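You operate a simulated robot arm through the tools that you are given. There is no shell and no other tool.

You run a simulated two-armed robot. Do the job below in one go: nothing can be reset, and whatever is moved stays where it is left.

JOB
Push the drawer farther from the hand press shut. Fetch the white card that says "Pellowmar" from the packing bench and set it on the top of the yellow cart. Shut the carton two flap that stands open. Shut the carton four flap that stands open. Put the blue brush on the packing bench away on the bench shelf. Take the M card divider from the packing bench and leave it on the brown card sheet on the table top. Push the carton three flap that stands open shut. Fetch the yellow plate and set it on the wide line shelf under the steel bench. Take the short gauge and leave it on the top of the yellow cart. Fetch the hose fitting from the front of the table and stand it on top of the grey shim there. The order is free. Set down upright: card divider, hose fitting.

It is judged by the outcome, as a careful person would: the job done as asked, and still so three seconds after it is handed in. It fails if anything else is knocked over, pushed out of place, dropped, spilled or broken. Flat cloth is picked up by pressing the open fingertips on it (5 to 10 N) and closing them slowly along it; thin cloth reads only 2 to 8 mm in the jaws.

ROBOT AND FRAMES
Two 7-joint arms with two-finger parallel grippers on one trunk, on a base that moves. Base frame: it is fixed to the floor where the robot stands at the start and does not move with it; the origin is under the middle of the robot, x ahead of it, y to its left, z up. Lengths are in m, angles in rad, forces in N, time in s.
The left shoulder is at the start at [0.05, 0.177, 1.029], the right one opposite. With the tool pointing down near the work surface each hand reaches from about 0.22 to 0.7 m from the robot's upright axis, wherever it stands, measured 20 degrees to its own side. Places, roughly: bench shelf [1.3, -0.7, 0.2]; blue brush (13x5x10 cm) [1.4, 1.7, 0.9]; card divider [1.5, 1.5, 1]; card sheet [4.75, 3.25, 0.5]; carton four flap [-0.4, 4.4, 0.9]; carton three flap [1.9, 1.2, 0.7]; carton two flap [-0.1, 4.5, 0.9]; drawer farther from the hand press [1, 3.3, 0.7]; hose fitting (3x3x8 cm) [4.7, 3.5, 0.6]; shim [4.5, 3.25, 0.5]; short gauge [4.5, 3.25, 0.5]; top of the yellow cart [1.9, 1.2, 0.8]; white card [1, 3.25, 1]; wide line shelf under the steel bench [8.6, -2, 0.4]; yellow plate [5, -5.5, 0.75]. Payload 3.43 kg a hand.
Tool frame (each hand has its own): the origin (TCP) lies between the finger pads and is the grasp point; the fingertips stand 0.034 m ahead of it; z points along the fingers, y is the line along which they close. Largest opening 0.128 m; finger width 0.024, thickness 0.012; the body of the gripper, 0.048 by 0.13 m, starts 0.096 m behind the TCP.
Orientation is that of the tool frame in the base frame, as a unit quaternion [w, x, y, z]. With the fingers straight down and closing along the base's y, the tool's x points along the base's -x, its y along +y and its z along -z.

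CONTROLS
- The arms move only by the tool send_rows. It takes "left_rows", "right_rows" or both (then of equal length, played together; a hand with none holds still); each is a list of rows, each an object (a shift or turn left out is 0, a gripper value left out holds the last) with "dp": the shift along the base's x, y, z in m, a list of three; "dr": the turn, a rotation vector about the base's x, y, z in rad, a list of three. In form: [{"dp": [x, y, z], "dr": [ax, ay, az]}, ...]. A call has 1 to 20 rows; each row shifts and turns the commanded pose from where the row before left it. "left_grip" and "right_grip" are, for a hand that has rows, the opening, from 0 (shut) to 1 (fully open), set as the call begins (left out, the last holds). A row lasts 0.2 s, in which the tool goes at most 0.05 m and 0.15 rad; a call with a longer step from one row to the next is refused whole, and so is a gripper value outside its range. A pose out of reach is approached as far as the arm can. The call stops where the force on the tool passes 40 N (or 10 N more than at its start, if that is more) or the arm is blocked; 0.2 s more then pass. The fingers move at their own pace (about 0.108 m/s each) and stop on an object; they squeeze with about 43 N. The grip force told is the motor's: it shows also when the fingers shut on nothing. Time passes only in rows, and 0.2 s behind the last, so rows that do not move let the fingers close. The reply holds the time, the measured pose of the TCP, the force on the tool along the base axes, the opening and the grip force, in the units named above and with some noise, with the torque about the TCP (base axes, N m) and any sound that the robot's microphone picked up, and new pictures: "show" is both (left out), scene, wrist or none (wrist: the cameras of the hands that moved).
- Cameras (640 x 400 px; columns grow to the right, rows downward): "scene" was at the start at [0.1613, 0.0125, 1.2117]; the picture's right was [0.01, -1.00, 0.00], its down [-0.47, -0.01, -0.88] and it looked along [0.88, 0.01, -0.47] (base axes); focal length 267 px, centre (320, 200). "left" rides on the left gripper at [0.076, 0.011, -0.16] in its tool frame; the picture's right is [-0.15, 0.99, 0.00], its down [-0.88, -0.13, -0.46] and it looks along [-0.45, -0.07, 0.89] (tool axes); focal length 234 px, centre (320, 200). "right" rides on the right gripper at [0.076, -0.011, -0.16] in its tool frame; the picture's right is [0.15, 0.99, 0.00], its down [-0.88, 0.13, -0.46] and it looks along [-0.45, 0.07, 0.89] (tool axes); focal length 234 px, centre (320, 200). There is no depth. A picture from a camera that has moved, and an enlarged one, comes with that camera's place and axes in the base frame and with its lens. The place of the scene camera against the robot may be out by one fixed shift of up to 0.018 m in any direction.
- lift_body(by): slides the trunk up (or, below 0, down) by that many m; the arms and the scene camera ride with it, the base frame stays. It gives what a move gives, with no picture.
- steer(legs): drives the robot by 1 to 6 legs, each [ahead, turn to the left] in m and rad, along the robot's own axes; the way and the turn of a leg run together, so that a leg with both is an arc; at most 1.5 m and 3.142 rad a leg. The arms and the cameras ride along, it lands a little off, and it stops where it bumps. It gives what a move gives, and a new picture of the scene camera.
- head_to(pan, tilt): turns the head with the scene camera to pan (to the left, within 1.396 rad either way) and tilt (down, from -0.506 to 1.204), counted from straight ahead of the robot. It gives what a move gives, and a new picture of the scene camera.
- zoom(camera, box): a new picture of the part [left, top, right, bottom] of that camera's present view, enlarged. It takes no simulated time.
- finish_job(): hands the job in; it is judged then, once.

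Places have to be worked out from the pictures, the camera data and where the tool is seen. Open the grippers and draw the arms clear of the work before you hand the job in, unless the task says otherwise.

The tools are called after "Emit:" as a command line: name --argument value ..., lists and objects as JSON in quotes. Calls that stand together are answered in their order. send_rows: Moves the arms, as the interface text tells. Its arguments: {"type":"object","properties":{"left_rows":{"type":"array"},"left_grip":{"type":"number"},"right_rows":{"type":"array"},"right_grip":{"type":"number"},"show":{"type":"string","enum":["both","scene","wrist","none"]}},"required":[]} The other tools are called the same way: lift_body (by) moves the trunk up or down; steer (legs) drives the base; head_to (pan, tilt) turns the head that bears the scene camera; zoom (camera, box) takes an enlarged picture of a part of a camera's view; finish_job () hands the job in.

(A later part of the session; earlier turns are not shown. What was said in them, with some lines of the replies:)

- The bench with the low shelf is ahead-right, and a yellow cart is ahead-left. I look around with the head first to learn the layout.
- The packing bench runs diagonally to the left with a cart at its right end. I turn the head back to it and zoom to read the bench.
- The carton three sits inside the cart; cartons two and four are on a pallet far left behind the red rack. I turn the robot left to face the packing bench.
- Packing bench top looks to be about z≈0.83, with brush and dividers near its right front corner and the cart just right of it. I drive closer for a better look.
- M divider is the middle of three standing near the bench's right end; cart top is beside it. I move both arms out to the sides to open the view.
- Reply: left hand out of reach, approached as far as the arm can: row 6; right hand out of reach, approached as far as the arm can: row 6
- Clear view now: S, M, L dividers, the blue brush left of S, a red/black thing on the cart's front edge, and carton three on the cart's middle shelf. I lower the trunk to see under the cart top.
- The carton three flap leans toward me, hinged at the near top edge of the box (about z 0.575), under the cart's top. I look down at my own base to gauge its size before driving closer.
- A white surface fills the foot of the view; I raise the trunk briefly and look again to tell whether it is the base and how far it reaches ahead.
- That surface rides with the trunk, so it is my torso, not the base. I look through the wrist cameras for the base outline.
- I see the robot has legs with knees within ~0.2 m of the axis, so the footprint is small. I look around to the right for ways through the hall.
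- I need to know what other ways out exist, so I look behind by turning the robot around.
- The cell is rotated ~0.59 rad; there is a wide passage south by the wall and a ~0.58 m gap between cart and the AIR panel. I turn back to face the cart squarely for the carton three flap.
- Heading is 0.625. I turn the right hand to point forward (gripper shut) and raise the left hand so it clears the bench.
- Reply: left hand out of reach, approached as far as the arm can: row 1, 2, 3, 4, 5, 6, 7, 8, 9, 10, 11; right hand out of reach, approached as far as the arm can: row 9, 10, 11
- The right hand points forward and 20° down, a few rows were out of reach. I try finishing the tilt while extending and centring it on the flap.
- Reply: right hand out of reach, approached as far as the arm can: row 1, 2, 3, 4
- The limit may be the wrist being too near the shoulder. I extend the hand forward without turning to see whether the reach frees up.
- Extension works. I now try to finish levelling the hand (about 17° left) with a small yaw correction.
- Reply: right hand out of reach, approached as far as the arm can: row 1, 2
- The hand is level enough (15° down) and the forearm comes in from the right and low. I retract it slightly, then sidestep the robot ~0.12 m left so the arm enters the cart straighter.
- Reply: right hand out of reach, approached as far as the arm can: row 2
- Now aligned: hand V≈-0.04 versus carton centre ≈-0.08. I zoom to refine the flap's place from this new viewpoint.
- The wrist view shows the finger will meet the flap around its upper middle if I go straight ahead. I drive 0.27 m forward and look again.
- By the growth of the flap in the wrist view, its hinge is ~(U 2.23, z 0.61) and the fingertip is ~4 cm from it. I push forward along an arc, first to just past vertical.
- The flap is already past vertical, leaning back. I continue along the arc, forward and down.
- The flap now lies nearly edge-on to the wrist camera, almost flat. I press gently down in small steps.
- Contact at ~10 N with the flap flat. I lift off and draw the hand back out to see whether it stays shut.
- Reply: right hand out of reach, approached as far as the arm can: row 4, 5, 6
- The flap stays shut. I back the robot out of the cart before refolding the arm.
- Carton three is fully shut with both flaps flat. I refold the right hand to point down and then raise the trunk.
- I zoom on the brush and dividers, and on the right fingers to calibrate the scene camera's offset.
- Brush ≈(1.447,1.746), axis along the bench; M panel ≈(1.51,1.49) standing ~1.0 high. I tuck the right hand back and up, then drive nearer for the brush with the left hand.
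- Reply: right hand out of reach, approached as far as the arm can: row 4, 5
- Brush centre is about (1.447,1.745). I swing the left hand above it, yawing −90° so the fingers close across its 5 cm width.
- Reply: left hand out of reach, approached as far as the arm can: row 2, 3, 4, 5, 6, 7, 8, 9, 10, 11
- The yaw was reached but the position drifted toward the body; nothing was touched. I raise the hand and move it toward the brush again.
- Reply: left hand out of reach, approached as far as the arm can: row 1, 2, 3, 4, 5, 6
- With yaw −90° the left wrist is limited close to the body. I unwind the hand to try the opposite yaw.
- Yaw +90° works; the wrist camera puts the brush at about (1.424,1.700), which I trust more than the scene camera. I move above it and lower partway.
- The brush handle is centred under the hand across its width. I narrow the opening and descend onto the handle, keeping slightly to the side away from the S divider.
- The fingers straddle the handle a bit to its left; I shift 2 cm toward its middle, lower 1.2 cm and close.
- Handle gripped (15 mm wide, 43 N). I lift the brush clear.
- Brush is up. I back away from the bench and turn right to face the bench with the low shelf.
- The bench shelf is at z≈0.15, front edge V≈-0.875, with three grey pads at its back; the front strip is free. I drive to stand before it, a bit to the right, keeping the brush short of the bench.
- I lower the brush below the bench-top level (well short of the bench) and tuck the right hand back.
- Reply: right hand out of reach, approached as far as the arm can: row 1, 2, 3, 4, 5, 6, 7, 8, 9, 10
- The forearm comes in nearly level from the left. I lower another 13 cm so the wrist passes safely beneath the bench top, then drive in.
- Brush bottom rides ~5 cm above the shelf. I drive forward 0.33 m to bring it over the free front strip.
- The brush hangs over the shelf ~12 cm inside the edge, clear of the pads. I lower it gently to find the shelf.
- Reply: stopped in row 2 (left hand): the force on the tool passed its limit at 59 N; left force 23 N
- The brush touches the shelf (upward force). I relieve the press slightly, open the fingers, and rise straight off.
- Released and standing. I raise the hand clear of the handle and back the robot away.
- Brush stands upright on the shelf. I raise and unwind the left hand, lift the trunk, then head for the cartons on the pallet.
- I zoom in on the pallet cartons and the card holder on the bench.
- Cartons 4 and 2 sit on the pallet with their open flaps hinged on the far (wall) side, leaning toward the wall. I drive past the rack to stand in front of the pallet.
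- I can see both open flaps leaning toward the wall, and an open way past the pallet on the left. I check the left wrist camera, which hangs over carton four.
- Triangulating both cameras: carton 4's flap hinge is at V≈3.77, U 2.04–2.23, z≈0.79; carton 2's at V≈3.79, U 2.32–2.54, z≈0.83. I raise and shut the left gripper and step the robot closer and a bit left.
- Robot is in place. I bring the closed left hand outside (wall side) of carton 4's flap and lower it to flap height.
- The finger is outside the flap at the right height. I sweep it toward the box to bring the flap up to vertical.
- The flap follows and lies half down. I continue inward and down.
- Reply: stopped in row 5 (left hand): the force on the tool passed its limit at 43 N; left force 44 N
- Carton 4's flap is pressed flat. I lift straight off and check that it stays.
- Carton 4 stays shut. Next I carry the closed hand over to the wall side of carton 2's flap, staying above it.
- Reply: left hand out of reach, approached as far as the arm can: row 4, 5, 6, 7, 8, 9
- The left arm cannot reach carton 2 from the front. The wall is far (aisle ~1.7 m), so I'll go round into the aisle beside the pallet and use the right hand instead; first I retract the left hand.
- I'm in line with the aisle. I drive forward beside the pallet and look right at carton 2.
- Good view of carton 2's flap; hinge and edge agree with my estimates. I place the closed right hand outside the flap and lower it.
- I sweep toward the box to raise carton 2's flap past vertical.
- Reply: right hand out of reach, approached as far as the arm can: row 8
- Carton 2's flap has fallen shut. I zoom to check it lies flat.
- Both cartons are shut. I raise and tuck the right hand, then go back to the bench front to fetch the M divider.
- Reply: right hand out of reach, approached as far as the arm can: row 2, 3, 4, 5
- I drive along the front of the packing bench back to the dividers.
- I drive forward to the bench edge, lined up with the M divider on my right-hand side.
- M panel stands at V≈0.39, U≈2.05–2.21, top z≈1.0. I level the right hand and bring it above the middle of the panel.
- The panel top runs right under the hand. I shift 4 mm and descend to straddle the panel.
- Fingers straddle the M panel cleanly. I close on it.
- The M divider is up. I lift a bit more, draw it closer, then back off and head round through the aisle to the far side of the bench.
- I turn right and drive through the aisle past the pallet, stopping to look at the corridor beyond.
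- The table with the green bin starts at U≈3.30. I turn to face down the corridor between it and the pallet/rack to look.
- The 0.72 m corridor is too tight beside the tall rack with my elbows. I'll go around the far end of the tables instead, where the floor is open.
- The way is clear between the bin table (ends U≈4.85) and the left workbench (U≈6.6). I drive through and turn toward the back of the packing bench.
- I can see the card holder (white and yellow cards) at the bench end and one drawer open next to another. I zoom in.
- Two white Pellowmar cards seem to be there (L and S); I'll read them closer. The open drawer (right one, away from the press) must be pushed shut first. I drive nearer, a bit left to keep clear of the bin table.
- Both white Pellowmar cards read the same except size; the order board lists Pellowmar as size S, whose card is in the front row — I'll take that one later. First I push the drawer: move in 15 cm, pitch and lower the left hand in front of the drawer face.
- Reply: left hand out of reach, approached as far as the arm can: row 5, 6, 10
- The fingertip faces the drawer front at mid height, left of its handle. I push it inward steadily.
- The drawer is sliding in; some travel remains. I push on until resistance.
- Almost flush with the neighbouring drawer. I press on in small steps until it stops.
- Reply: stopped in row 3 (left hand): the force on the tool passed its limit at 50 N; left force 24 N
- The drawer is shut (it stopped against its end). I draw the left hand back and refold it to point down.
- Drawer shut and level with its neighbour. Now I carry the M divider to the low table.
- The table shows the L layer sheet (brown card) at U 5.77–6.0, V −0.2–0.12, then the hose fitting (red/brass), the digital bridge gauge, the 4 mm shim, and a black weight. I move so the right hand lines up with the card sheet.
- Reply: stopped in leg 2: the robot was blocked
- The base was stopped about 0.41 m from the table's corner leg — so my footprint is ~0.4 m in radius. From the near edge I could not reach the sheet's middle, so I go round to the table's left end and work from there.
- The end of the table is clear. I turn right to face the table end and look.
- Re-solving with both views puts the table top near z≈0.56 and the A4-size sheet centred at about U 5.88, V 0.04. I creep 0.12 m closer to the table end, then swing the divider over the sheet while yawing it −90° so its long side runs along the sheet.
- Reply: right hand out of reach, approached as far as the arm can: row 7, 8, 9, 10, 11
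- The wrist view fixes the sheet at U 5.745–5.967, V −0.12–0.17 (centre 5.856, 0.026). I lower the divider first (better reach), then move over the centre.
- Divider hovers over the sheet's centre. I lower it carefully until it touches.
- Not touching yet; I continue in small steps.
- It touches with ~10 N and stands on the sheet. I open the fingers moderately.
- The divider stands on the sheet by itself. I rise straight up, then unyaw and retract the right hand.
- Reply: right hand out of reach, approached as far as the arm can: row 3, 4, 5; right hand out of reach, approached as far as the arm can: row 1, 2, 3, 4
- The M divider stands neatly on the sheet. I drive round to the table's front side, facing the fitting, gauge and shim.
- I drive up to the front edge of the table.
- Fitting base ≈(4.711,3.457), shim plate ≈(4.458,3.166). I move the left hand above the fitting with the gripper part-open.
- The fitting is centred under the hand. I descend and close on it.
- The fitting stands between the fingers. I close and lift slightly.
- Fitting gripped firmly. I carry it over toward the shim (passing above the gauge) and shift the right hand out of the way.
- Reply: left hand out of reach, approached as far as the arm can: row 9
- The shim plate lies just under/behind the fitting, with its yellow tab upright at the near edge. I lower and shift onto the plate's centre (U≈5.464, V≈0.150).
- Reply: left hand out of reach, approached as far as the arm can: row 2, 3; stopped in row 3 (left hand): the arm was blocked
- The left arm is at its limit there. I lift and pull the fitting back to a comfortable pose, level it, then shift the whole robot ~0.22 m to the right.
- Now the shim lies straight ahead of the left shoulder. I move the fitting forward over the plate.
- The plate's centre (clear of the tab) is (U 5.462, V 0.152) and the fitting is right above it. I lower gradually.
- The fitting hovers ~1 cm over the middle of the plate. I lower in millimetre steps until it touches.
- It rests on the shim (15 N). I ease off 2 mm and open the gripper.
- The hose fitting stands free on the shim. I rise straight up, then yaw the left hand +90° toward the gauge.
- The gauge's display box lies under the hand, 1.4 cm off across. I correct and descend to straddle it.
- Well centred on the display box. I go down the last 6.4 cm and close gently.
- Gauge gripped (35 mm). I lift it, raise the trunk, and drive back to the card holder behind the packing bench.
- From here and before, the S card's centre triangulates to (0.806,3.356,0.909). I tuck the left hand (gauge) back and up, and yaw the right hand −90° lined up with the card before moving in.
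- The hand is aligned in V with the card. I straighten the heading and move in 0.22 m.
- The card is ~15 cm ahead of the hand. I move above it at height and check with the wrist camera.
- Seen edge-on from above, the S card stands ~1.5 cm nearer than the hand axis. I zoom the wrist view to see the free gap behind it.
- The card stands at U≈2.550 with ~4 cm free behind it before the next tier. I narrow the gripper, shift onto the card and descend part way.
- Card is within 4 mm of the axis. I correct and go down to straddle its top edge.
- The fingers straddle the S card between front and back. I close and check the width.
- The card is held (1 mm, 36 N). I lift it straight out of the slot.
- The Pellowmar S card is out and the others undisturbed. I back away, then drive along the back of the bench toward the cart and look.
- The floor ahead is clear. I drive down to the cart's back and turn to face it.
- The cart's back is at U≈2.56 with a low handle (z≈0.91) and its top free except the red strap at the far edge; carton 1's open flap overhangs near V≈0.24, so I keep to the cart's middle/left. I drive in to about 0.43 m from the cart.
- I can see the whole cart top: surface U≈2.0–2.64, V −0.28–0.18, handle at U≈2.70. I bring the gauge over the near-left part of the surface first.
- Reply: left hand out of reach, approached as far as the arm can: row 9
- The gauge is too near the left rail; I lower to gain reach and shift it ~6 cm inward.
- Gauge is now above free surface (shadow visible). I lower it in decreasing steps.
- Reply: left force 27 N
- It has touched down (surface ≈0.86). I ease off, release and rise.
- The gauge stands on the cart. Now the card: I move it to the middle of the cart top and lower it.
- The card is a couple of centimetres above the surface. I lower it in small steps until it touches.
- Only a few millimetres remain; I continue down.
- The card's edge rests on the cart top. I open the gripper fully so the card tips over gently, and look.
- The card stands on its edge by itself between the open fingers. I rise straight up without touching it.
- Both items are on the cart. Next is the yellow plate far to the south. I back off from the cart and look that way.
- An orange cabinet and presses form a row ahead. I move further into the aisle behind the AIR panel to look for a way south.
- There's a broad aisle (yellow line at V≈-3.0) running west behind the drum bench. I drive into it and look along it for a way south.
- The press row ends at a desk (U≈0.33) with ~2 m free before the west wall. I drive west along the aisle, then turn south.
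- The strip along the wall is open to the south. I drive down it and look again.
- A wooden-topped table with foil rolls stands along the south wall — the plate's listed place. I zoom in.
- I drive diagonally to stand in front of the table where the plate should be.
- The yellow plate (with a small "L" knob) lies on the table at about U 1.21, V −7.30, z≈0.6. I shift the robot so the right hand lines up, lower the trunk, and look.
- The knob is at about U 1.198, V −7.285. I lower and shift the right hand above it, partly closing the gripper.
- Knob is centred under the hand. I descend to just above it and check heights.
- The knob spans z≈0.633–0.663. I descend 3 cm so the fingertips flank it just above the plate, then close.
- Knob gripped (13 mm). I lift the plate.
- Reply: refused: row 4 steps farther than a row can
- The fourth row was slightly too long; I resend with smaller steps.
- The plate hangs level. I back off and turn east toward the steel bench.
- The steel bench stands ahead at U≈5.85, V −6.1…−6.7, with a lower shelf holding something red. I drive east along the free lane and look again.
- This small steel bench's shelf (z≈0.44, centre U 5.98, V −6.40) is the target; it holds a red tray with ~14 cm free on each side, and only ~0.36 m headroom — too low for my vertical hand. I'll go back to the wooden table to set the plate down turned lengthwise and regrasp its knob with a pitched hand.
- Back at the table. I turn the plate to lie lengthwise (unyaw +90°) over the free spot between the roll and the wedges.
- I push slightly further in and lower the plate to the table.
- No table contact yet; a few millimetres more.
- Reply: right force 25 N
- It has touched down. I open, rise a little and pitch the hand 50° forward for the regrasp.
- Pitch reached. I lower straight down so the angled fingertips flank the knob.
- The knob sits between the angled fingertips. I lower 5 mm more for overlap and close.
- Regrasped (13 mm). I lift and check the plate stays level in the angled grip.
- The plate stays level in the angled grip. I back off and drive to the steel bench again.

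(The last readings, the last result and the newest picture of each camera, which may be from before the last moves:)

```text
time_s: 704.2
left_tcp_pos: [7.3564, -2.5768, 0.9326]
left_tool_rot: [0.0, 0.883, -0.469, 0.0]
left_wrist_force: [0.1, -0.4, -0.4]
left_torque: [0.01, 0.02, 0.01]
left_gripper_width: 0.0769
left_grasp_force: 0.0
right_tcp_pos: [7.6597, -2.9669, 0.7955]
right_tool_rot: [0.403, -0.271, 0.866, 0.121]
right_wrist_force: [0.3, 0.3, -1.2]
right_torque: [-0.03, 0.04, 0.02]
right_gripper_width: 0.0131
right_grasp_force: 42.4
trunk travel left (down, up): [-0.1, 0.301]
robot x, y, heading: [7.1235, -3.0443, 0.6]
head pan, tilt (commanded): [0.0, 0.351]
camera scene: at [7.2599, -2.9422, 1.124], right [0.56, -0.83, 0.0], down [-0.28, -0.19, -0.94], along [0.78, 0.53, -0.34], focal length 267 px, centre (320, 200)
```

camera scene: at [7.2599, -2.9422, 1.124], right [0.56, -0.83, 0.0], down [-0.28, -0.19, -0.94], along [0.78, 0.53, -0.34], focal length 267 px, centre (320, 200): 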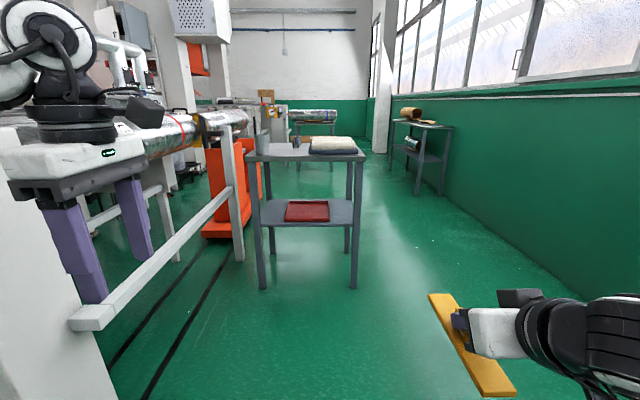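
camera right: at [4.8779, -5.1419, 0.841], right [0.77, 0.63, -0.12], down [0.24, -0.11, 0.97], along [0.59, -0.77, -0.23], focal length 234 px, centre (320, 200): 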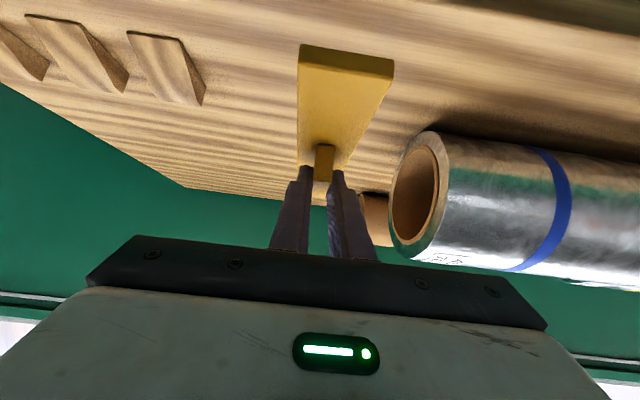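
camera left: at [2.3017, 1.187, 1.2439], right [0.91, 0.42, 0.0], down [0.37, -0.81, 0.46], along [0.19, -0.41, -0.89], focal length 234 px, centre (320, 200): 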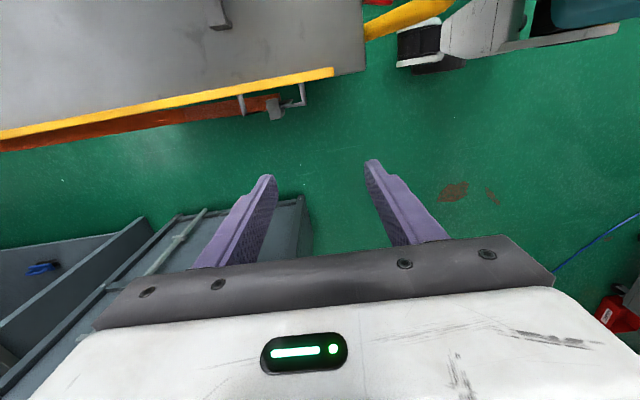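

I plan to slide the plate in lengthwise at V≈-6.58, between the tray (right edge ≈-6.54) and the right leg (inner ≈-6.665). First I lower the trunk, retract the left hand and set the plate's height and lateral place.

Emit:
lift_body --by -0.1

Emit:
send_rows --right_rows '[{"dp": [-0.0163, 0.0242, -0.026]}, {"dp": [-0.0163, 0.0242, -0.026]}, {"dp": [-0.0163, 0.0242, -0.026]}, {"dp": [-0.0163, 0.0242, -0.026]}, {"dp": [-0.0163, 0.0242, -0.026]}]' --left_rows '[{"dp": [-0.0283, -0.019, 0.025]}, {"dp": [-0.0283, -0.019, 0.025]}, {"dp": [-0.0283, -0.019, 0.025]}, {"dp": [-0.0283, -0.019, 0.025]}, {"dp": [-0.0283, -0.019, 0.025]}]'

```text
time_s: 705.6
left_tcp_pos: [7.3569, -2.5771, 0.8322]
left_tool_rot: [0.0, 0.883, -0.469, 0.001]
left_wrist_force: [0.0, -0.3, -1.0]
left_torque: [0.0, -0.01, 0.0]
left_gripper_width: 0.0768
left_grasp_force: 0.1
right_tcp_pos: [7.659, -2.9662, 0.6962]
right_tool_rot: [0.404, -0.271, 0.866, 0.121]
right_wrist_force: [-0.4, -0.6, -0.8]
right_torque: [-0.02, -0.01, -0.01]
right_gripper_width: 0.0129
right_grasp_force: 42.8
trunk travel left (down, up): [0.0, 0.401]
robot x, y, heading: [7.1253, -3.0464, 0.601]
head pan, tilt (commanded): [0.0, 0.351]
```

```text
time_s: 706.8
left_tcp_pos: [7.2162, -2.6733, 0.9584]
left_tool_rot: [0.001, 0.883, -0.469, 0.0]
left_wrist_force: [-0.5, 0.1, 0.2]
left_torque: [-0.03, 0.02, -0.03]
left_gripper_width: 0.077
left_grasp_force: 0.1
right_tcp_pos: [7.5774, -2.8465, 0.567]
right_tool_rot: [0.404, -0.271, 0.865, 0.121]
right_wrist_force: [0.4, -0.1, -0.9]
right_torque: [0.0, -0.02, 0.0]
right_gripper_width: 0.0132
right_grasp_force: 43.1
trunk travel left (down, up): [0.0, 0.401]
robot x, y, heading: [7.1229, -3.0455, 0.599]
head pan, tilt (commanded): [0.0, 0.351]
camera scene: at [7.2599, -2.9421, 1.0241], right [0.56, -0.83, 0.0], down [-0.28, -0.19, -0.94], along [0.78, 0.53, -0.34], focal length 267 px, centre (320, 200)
camera right: at [7.4423, -2.9525, 0.6104], right [-0.64, 0.76, -0.12], down [0.1, 0.24, 0.97], along [0.76, 0.6, -0.23], focal length 234 px, centre (320, 200)
camera left: at [7.2498, -2.7444, 1.1193], right [-0.9, -0.43, 0.0], down [-0.39, 0.8, 0.45], along [-0.2, 0.41, -0.89], focal length 234 px, centre (320, 200)
```

scene: 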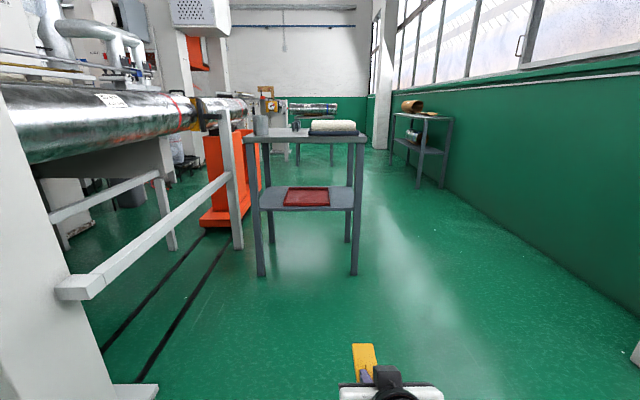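
right: 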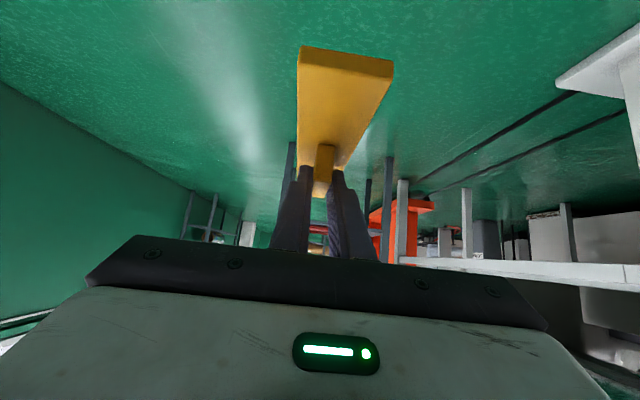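
left: 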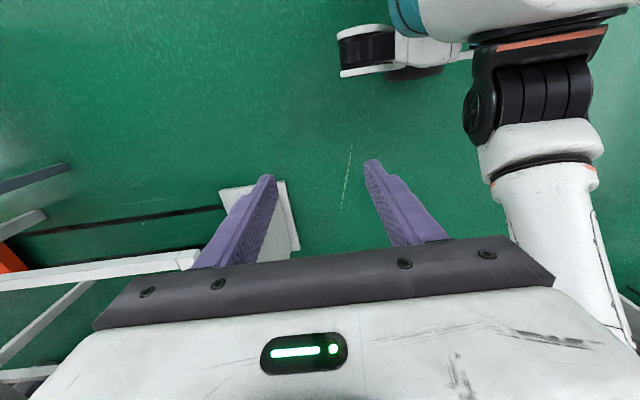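

Aligned at V≈-6.583. I drive forward 0.8 m toward the bench and re-check.

Emit:
steer --legs '[[0.8, -0.008]]'

Emit:
head_to --pan 0.0 --tilt 0.6

Emit:
zoom --camera "right" --box '[0, 0, 640, 400]'

```text
time_s: 711.0
left_tcp_pos: [7.8678, -2.231, 0.9582]
left_tool_rot: [0.0, 0.883, -0.47, -0.001]
left_wrist_force: [-0.7, 0.1, -0.2]
left_torque: [-0.01, -0.01, 0.0]
left_gripper_width: 0.0769
left_grasp_force: 0.0
right_tcp_pos: [8.2294, -2.403, 0.5653]
right_tool_rot: [0.403, -0.27, 0.866, 0.12]
right_wrist_force: [-0.7, 0.6, -1.8]
right_torque: [-0.01, 0.01, -0.03]
right_gripper_width: 0.013
right_grasp_force: 42.4
trunk travel left (down, up): [0.0, 0.401]
robot x, y, heading: [7.7783, -2.6023, 0.597]
head pan, tilt (commanded): [0.0, 0.351]
camera scene: at [7.9107, -2.499, 1.0241], right [0.56, -0.83, 0.0], down [-0.28, -0.19, -0.94], along [0.78, 0.53, -0.34], focal length 267 px, centre (320, 200)
```

scene: 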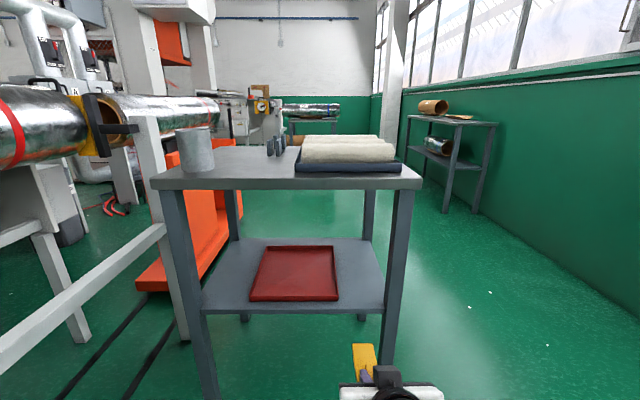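

```text
time_s: 711.8
left_tcp_pos: [7.8683, -2.2313, 0.9588]
left_tool_rot: [0.0, 0.883, -0.469, 0.0]
left_wrist_force: [0.0, 0.2, 0.0]
left_torque: [0.01, 0.0, -0.01]
left_gripper_width: 0.0769
left_grasp_force: 0.1
right_tcp_pos: [8.2298, -2.4035, 0.5653]
right_tool_rot: [0.403, -0.269, 0.866, 0.12]
right_wrist_force: [0.0, -0.3, -1.3]
right_torque: [-0.02, 0.03, 0.01]
right_gripper_width: 0.0131
right_grasp_force: 42.8
trunk travel left (down, up): [0.0, 0.401]
robot x, y, heading: [7.7758, -2.6003, 0.596]
head pan, tilt (commanded): [0.0, 0.6]
camera scene: at [7.9068, -2.5017, 1.0014], right [0.56, -0.83, 0.0], down [-0.47, -0.32, -0.83], along [0.68, 0.46, -0.56], focal length 267 px, centre (320, 200)
```

scene: 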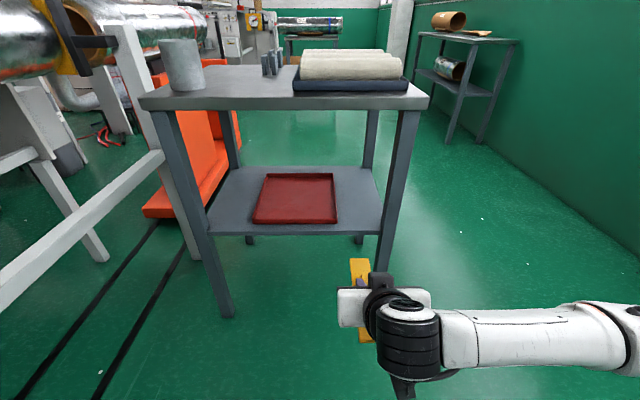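

```text
1.00 times, centred on (320, 200) of right (not enlarged: the box is as wide or as high as the picture)
camera zoom: at [8.0932, -2.5098, 0.6107], right [-0.64, 0.76, -0.12], down [0.1, 0.24, 0.97], along [0.76, 0.6, -0.23], focal length 234 px, centre (320, 200)
```

zoom: 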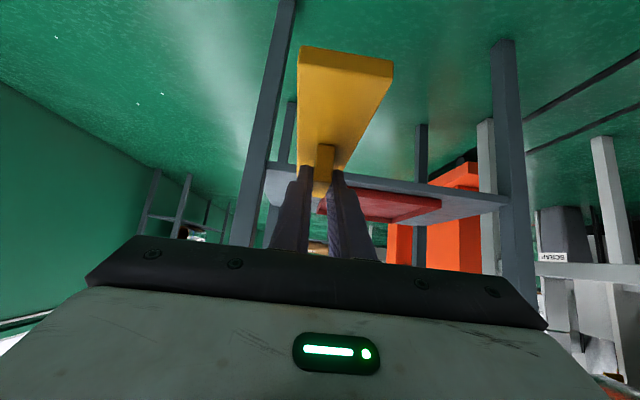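

Using both cameras, the free strip on the shelf spans V≈-6.55…-6.68. I shift the plate to V≈-6.60, lower slightly, and drive in another 0.3 m.

Emit:
send_rows --right_rows '[{"dp": [0.006, -0.009, -0.01]}, {"dp": [0.0057, -0.0084, -0.01]}]' --show "none"

Emit:
steer --legs '[[0.28, -0.006]]'

Emit:
head_to --pan -0.1 --tilt 0.7

Emit:
zoom --camera "right" --box '[0, 0, 640, 400]'

```text
time_s: 712.4
left_tcp_pos: [7.8674, -2.2303, 0.9588]
left_tool_rot: [-0.001, 0.883, -0.47, 0.0]
left_wrist_force: [0.0, 0.3, 0.0]
left_torque: [-0.03, 0.02, 0.0]
left_gripper_width: 0.0766
left_grasp_force: 0.1
right_tcp_pos: [8.2404, -2.4225, 0.5454]
right_tool_rot: [0.403, -0.27, 0.866, 0.121]
right_wrist_force: [1.0, 0.4, -2.0]
right_torque: [0.02, -0.03, 0.03]
right_gripper_width: 0.0132
right_grasp_force: 42.6
trunk travel left (down, up): [0.0, 0.401]
robot x, y, heading: [7.7756, -2.5994, 0.596]
head pan, tilt (commanded): [0.0, 0.6]
```

```text
time_s: 714.3
left_tcp_pos: [8.0999, -2.0739, 0.9576]
left_tool_rot: [0.0, 0.882, -0.471, 0.0]
left_wrist_force: [0.2, 0.5, -0.4]
left_torque: [-0.02, -0.02, -0.01]
left_gripper_width: 0.0766
left_grasp_force: 0.0
right_tcp_pos: [8.4729, -2.2669, 0.5459]
right_tool_rot: [0.403, -0.269, 0.866, 0.119]
right_wrist_force: [-0.5, -0.2, -0.1]
right_torque: [0.03, 0.01, 0.01]
right_gripper_width: 0.013
right_grasp_force: 43.8
trunk travel left (down, up): [0.0, 0.401]
robot x, y, heading: [8.007, -2.4431, 0.601]
head pan, tilt (commanded): [0.0, 0.6]
camera scene: at [8.1381, -2.3453, 1.0013], right [0.56, -0.83, 0.0], down [-0.47, -0.32, -0.83], along [0.68, 0.46, -0.56], focal length 267 px, centre (320, 200)
```

scene: 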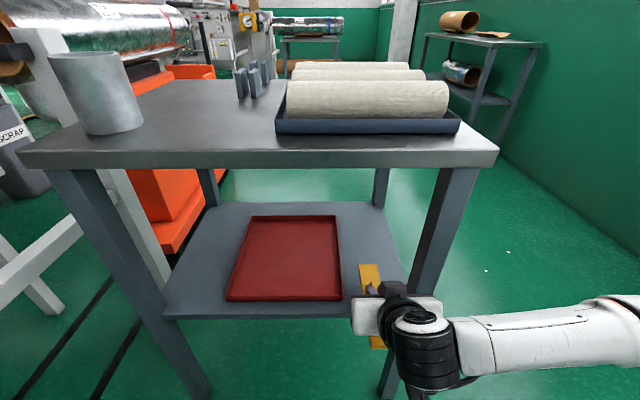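

```text
time_s: 715.0
left_tcp_pos: [8.0987, -2.073, 0.9589]
left_tool_rot: [0.0, 0.882, -0.472, 0.0]
left_wrist_force: [0.8, -1.0, -0.5]
left_torque: [0.0, 0.01, 0.0]
left_gripper_width: 0.0767
left_grasp_force: 0.1
right_tcp_pos: [8.4719, -2.2674, 0.5462]
right_tool_rot: [0.404, -0.269, 0.866, 0.12]
right_wrist_force: [-0.5, 0.2, -2.1]
right_torque: [0.0, -0.01, 0.02]
right_gripper_width: 0.0133
right_grasp_force: 42.8
trunk travel left (down, up): [0.0, 0.401]
robot x, y, heading: [8.0058, -2.445, 0.595]
head pan, tilt (commanded): [-0.099, 0.7]
camera scene: at [8.1397, -2.3544, 0.9927], right [0.48, -0.88, 0.0], down [-0.57, -0.31, -0.77], along [0.67, 0.36, -0.64], focal length 267 px, centre (320, 200)
```

scene: 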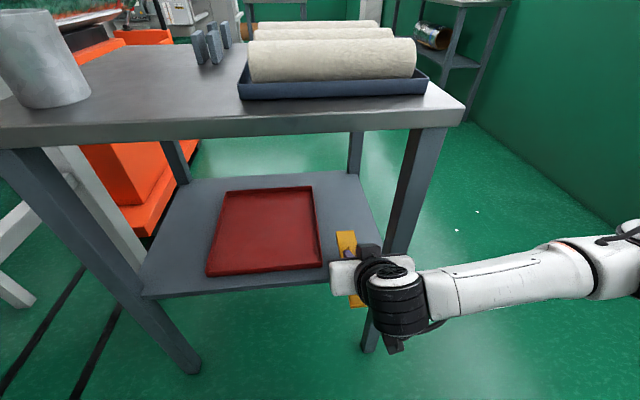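

```text
1.00 times, centred on (320, 200) of right (not enlarged: the box is as wide or as high as the picture)
camera zoom: at [8.3359, -2.3726, 0.5907], right [-0.63, 0.76, -0.12], down [0.1, 0.24, 0.97], along [0.77, 0.6, -0.23], focal length 234 px, centre (320, 200)
```

zoom: 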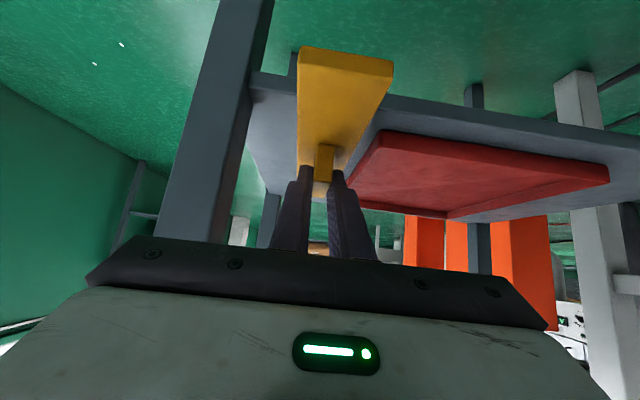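

The plate's front end is at the shelf edge, with ~3 cm to the tray and enough room to the leg. I slide it inward.

Emit:
send_rows --right_rows '[{"dp": [0.0332, 0.0223, -0.004]}, {"dp": [0.0332, 0.0223, -0.004]}, {"dp": [0.0332, 0.0223, -0.004]}, {"dp": [0.0332, 0.0223, -0.004]}]'

```text
time_s: 716.0
left_tcp_pos: [8.0998, -2.0753, 0.9592]
left_tool_rot: [0.0, 0.882, -0.471, 0.0]
left_wrist_force: [-0.7, -0.8, 0.3]
left_torque: [0.0, 0.02, -0.02]
left_gripper_width: 0.0771
left_grasp_force: 0.1
right_tcp_pos: [8.6052, -2.1786, 0.5294]
right_tool_rot: [0.403, -0.269, 0.866, 0.121]
right_wrist_force: [-0.8, -0.1, -1.0]
right_torque: [-0.02, 0.04, -0.01]
right_gripper_width: 0.0131
right_grasp_force: 43.4
trunk travel left (down, up): [0.0, 0.401]
robot x, y, heading: [8.0055, -2.4428, 0.598]
head pan, tilt (commanded): [-0.099, 0.7]
camera scene: at [8.1397, -2.3545, 0.9927], right [0.47, -0.88, 0.0], down [-0.57, -0.31, -0.76], along [0.67, 0.36, -0.64], focal length 267 px, centre (320, 200)
camera right: at [8.468, -2.2833, 0.5741], right [-0.64, 0.76, -0.12], down [0.1, 0.24, 0.97], along [0.77, 0.6, -0.23], focal length 234 px, centre (320, 200)
```

scene: 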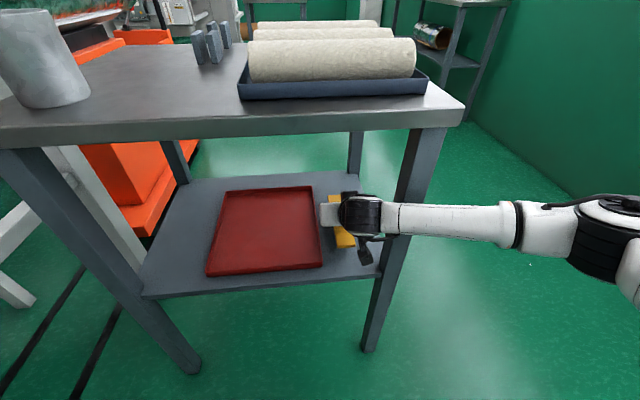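
right: 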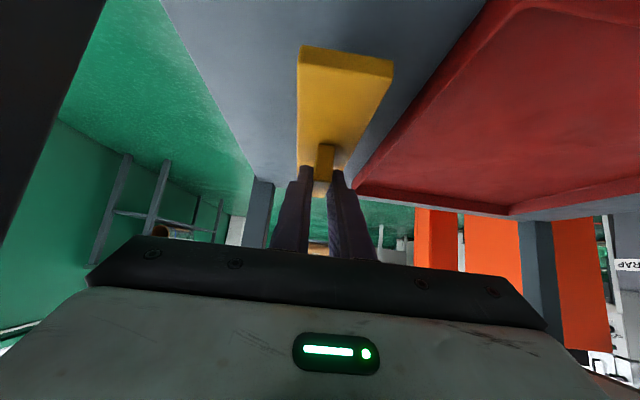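

The plate is over the free strip of the shelf. I lower it in decreasing steps.

Emit:
send_rows --right_rows '[{"dp": [0, 0, -0.02]}, {"dp": [0, 0, -0.012]}, {"dp": [0, 0, -0.006]}]'

```text
time_s: 716.8
left_tcp_pos: [8.0986, -2.0748, 0.9606]
left_tool_rot: [-0.002, 0.882, -0.471, 0.001]
left_wrist_force: [0.4, 0.3, 0.5]
left_torque: [0.02, -0.02, 0.01]
left_gripper_width: 0.0769
left_grasp_force: 0.0
right_tcp_pos: [8.6055, -2.1768, 0.4978]
right_tool_rot: [0.407, -0.269, 0.864, 0.123]
right_wrist_force: [-2.5, -5.6, 20.8]
right_torque: [-0.4, 0.85, 0.13]
right_gripper_width: 0.0132
right_grasp_force: 43.4
trunk travel left (down, up): [0.0, 0.401]
robot x, y, heading: [8.0063, -2.4469, 0.591]
head pan, tilt (commanded): [-0.099, 0.7]
camera scene: at [8.1382, -2.3553, 0.9935], right [0.47, -0.88, 0.0], down [-0.57, -0.3, -0.77], along [0.67, 0.36, -0.64], focal length 267 px, centre (320, 200)
camera right: at [8.4684, -2.282, 0.5411], right [-0.63, 0.76, -0.12], down [0.1, 0.23, 0.97], along [0.77, 0.6, -0.22], focal length 234 px, centre (320, 200)
```

scene: 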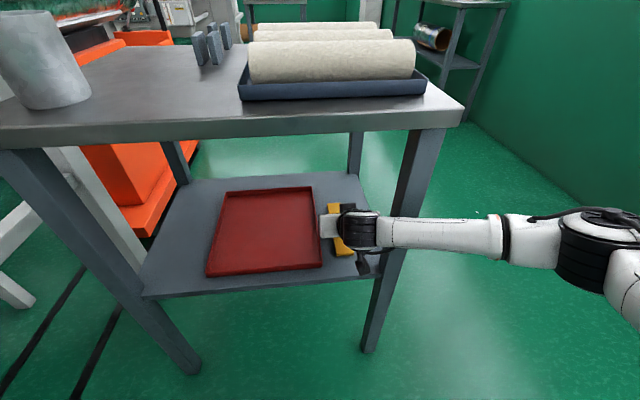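
right: 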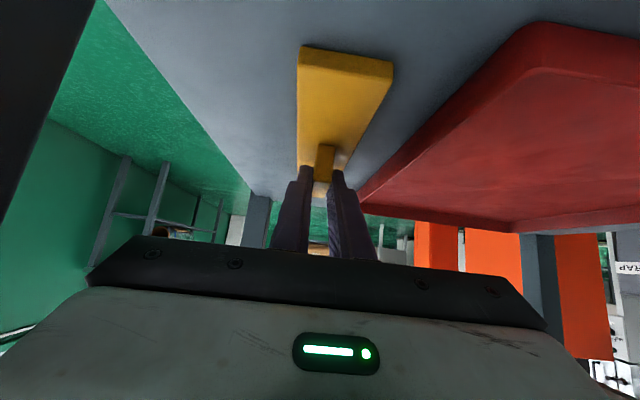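

It rests on the shelf (≈21 N). I ease off, open the fingers, and withdraw back along the finger direction.

Emit:
send_rows --right_rows '[{"dp": [0, 0, 0.003]}, {}, {}]' --show "none"

Emit:
send_rows --right_rows '[{}, {}, {}]' --right_grip 0.45

```text
time_s: 717.6
left_tcp_pos: [8.098, -2.0747, 0.9599]
left_tool_rot: [0.0, 0.882, -0.471, 0.001]
left_wrist_force: [-0.7, 1.0, 0.4]
left_torque: [-0.01, -0.01, -0.05]
left_gripper_width: 0.0766
left_grasp_force: 0.0
right_tcp_pos: [8.6058, -2.1763, 0.4984]
right_tool_rot: [0.407, -0.269, 0.865, 0.121]
right_wrist_force: [3.4, 4.5, 14.3]
right_torque: [0.96, -0.82, 0.08]
right_gripper_width: 0.0132
right_grasp_force: 43.2
trunk travel left (down, up): [0.0, 0.401]
robot x, y, heading: [8.004, -2.446, 0.596]
head pan, tilt (commanded): [-0.099, 0.7]
```

```text
time_s: 718.4
left_tcp_pos: [8.0987, -2.0743, 0.9587]
left_tool_rot: [0.0, 0.882, -0.471, 0.0]
left_wrist_force: [0.2, -0.1, -1.2]
left_torque: [0.02, 0.0, 0.02]
left_gripper_width: 0.0766
left_grasp_force: 0.0
right_tcp_pos: [8.6027, -2.1779, 0.4929]
right_tool_rot: [0.402, -0.27, 0.867, 0.119]
right_wrist_force: [0.6, -0.7, 2.5]
right_torque: [0.07, 0.0, -0.04]
right_gripper_width: 0.0572
right_grasp_force: 0.0
trunk travel left (down, up): [0.0, 0.401]
robot x, y, heading: [8.0071, -2.442, 0.592]
head pan, tilt (commanded): [-0.099, 0.7]
camera scene: at [8.1395, -2.3545, 0.9926], right [0.48, -0.88, 0.0], down [-0.57, -0.31, -0.77], along [0.67, 0.36, -0.64], focal length 267 px, centre (320, 200)
camera right: at [8.4674, -2.2835, 0.539], right [-0.64, 0.76, -0.12], down [0.11, 0.24, 0.96], along [0.76, 0.6, -0.23], focal length 234 px, centre (320, 200)
```

scene: 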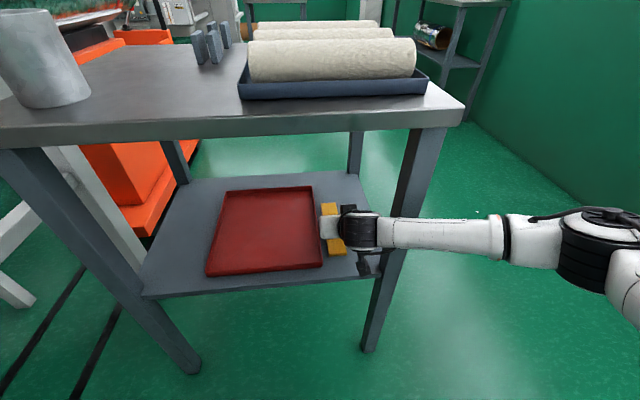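
right: 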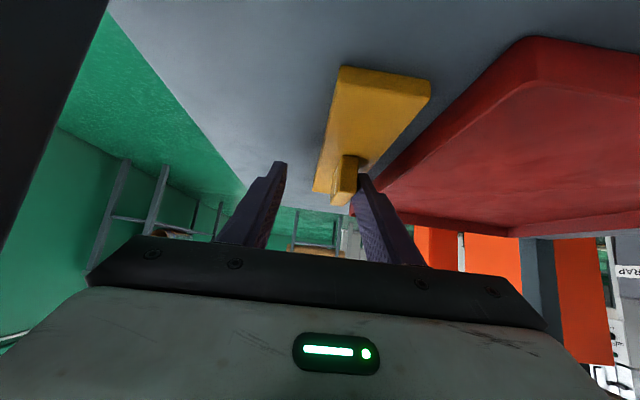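

Released; the plate slid ~2 cm toward the tray with the finger but lies on the shelf. I centre the hand on the knob to lose contact, then withdraw along the finger axis.

Emit:
send_rows --right_rows '[{"dp": [-0.0067, 0.01, 0]}, {"dp": [-0.019, -0.0127, 0.0195]}, {"dp": [-0.019, -0.0127, 0.0195]}, {"dp": [-0.025, -0.0167, 0.01]}, {"dp": [-0.033, -0.0223, 0]}, {"dp": [-0.033, -0.0223, 0]}]'

Emit:
zoom --camera "scene" --box '[140, 150, 420, 320]'

```text
time_s: 719.8
left_tcp_pos: [8.0998, -2.0738, 0.9595]
left_tool_rot: [0.0, 0.882, -0.471, 0.0]
left_wrist_force: [-0.1, -0.6, -0.1]
left_torque: [-0.01, 0.02, 0.02]
left_gripper_width: 0.0768
left_grasp_force: 0.0
right_tcp_pos: [8.4687, -2.255, 0.5439]
right_tool_rot: [0.403, -0.269, 0.866, 0.12]
right_wrist_force: [-0.8, -0.3, -0.6]
right_torque: [0.01, 0.02, -0.05]
right_gripper_width: 0.0576
right_grasp_force: 0.0
trunk travel left (down, up): [0.0, 0.401]
robot x, y, heading: [8.0068, -2.4452, 0.593]
head pan, tilt (commanded): [-0.099, 0.7]
camera scene: at [8.1397, -2.3545, 0.9927], right [0.48, -0.88, 0.0], down [-0.57, -0.31, -0.76], along [0.67, 0.36, -0.64], focal length 267 px, centre (320, 200)
camera right: at [8.3317, -2.3606, 0.5893], right [-0.63, 0.76, -0.12], down [0.1, 0.24, 0.97], along [0.77, 0.6, -0.23], focal length 234 px, centre (320, 200)
```

scene: 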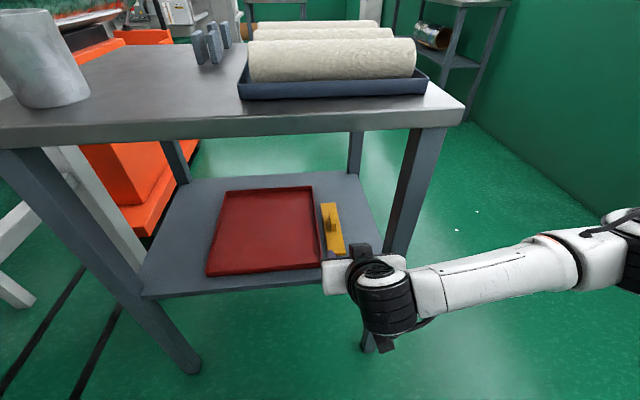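
right: 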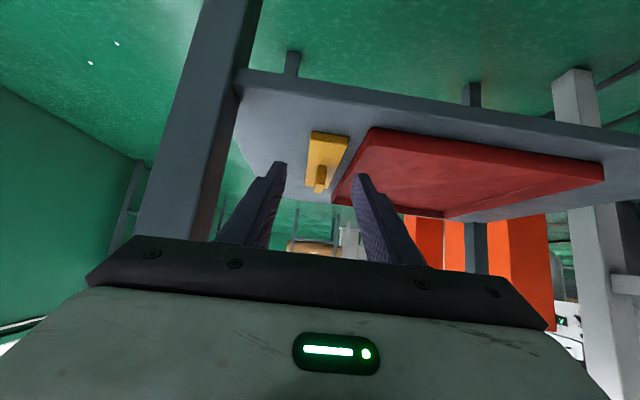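

```text
2.29 times, centred on (280, 235) of scene
camera zoom: at [8.1397, -2.3545, 0.9927], right [0.48, -0.88, 0.0], down [-0.57, -0.31, -0.76], along [0.67, 0.36, -0.64], focal length 610 px, centre (411, 120)
```

zoom: 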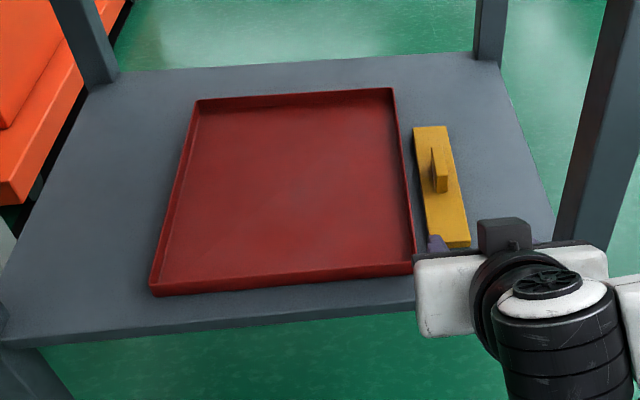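

The plate lies flat on the shelf beside the red tray. I back the robot out clear of the bench, then open both grippers.

Emit:
steer --legs '[[-0.6, 0.0]]'

Emit:
send_rows --left_rows '[{}, {}, {}, {}]' --right_rows '[{"dp": [0, 0, 0.03]}, {"dp": [0, 0, 0.03]}, {"dp": [0, 0, 0.03]}, {}]' --left_grip 1 --right_grip 1 --show "scene"

Emit:
head_to --pan 0.0 --tilt 0.45

Emit:
zoom --camera "scene" --box '[200, 100, 440, 300]'

```text
time_s: 723.2
left_tcp_pos: [7.6009, -2.4112, 0.9588]
left_tool_rot: [0.001, 0.881, -0.473, 0.0]
left_wrist_force: [-0.1, -1.0, 0.1]
left_torque: [0.01, 0.01, 0.01]
left_gripper_width: 0.0767
left_grasp_force: 0.0
right_tcp_pos: [7.9685, -2.5944, 0.5441]
right_tool_rot: [0.404, -0.266, 0.867, 0.118]
right_wrist_force: [0.3, -0.3, -0.7]
right_torque: [-0.02, 0.02, 0.0]
right_gripper_width: 0.0578
right_grasp_force: 0.1
trunk travel left (down, up): [0.0, 0.401]
robot x, y, heading: [7.505, -2.783, 0.588]
head pan, tilt (commanded): [-0.099, 0.7]
camera scene: at [7.6393, -2.6917, 0.9927], right [0.47, -0.88, 0.0], down [-0.57, -0.3, -0.76], along [0.68, 0.36, -0.64], focal length 267 px, centre (320, 200)
```

scene: 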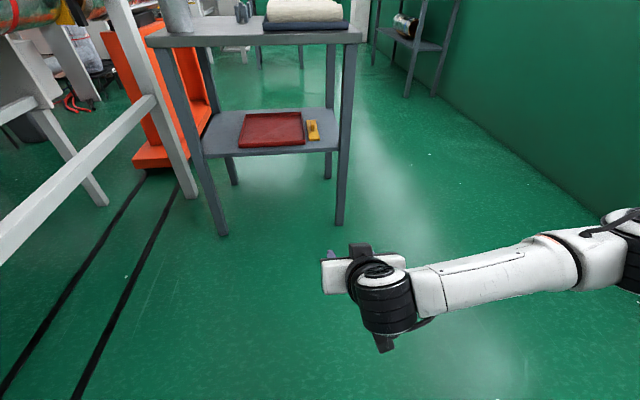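

```text
time_s: 724.2
left_tcp_pos: [7.6012, -2.4117, 0.9589]
left_tool_rot: [0.0, 0.881, -0.474, 0.0]
left_wrist_force: [1.1, -0.2, -0.6]
left_torque: [0.02, 0.0, 0.01]
left_gripper_width: 0.1281
left_grasp_force: 0.0
right_tcp_pos: [7.9686, -2.5956, 0.6347]
right_tool_rot: [0.404, -0.266, 0.867, 0.119]
right_wrist_force: [0.3, 1.2, -0.3]
right_torque: [0.0, -0.03, 0.02]
right_gripper_width: 0.128
right_grasp_force: 0.1
trunk travel left (down, up): [0.0, 0.401]
robot x, y, heading: [7.507, -2.7844, 0.588]
head pan, tilt (commanded): [-0.099, 0.7]
camera scene: at [7.6392, -2.6917, 0.9927], right [0.47, -0.88, 0.0], down [-0.57, -0.3, -0.77], along [0.68, 0.36, -0.64], focal length 267 px, centre (320, 200)
```

scene: 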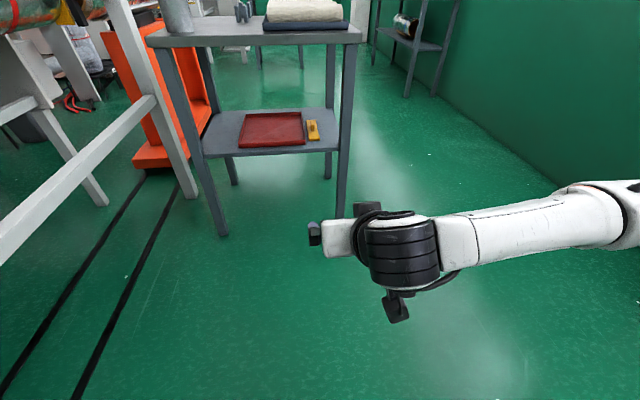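

```text
time_s: 725.0
left_tcp_pos: [7.6004, -2.4107, 0.9597]
left_tool_rot: [0.001, 0.881, -0.473, 0.0]
left_wrist_force: [0.2, -0.2, -0.6]
left_torque: [0.01, -0.01, 0.01]
left_gripper_width: 0.1281
left_grasp_force: 0.0
right_tcp_pos: [7.9675, -2.5955, 0.635]
right_tool_rot: [0.404, -0.266, 0.867, 0.118]
right_wrist_force: [-0.2, 0.0, -1.2]
right_torque: [-0.03, 0.01, -0.01]
right_gripper_width: 0.1281
right_grasp_force: 0.1
trunk travel left (down, up): [0.0, 0.401]
robot x, y, heading: [7.5047, -2.7854, 0.588]
head pan, tilt (commanded): [0.0, 0.45]
camera scene: at [7.6407, -2.6806, 1.0148], right [0.55, -0.83, 0.0], down [-0.36, -0.24, -0.9], along [0.75, 0.5, -0.44], focal length 267 px, centre (320, 200)
```

scene: 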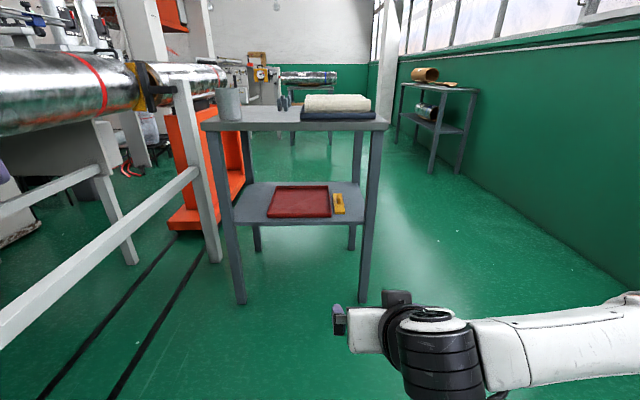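

```text
2.00 times, centred on (320, 200) of scene
camera zoom: at [7.6407, -2.6806, 1.0148], right [0.55, -0.83, 0.0], down [-0.36, -0.24, -0.9], along [0.75, 0.5, -0.44], focal length 534 px, centre (320, 200)
```

zoom: 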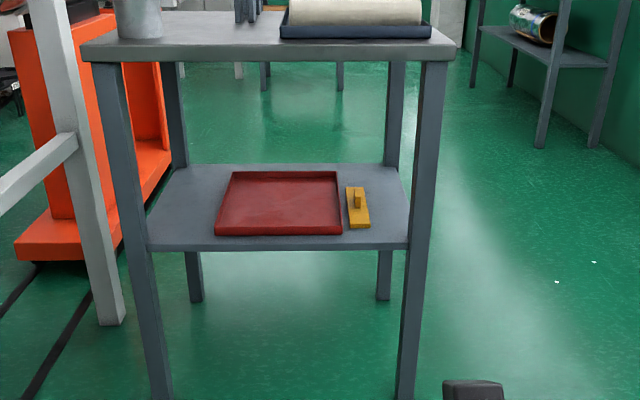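

The plate rests on the shelf, both grippers are open and the arms are clear. All ten parts were done and seen in place when I left them, so I hand the job in.

Emit:
finish_job

```text
The job is handed in.
```

I handed the job in with all ten parts done; each looked right when I left it, but I did not go back to re-check the earlier ones. I had to guess which white card you meant.

| Part | Result |
|---|---|
| Drawer farther from the hand press | Pushed shut until it stopped, level with the drawer beside it |
| White "Pellowmar" card | Standing on edge by itself on top of the yellow cart |
| Carton two flap | Shut; it fell flat and I did not press it down |
| Carton four flap | Shut and pressed flat |
| Carton three flap | Shut and pressed flat; the carton slid about 1–2 cm toward the front of the cart shelf |
| Blue brush | Upright on the front of the bench shelf, clear of the pads |
| M card divider | Standing upright in the middle of the brown card sheet |
| Yellow plate | Flat on the shelf under the steel bench, beside the red tray |
| Short gauge | Standing on top of the yellow cart |
| Hose fitting | Standing upright on the grey shim |

- **Which card:** Two white cards say "Pellowmar", one marked L and one marked S. I took the S card, because the yellow order card for Pellowmar lists size S. If you meant the L card, this part is wrong.
- **Card may tip:** If the standing card tips over, it should still land on the cart top.
- **Table bump:** My base was stopped once near a corner leg of the low table. I saw no sign that the table or anything on it moved.

I opened both grippers and drew the arms clear of the steel bench before handing in.
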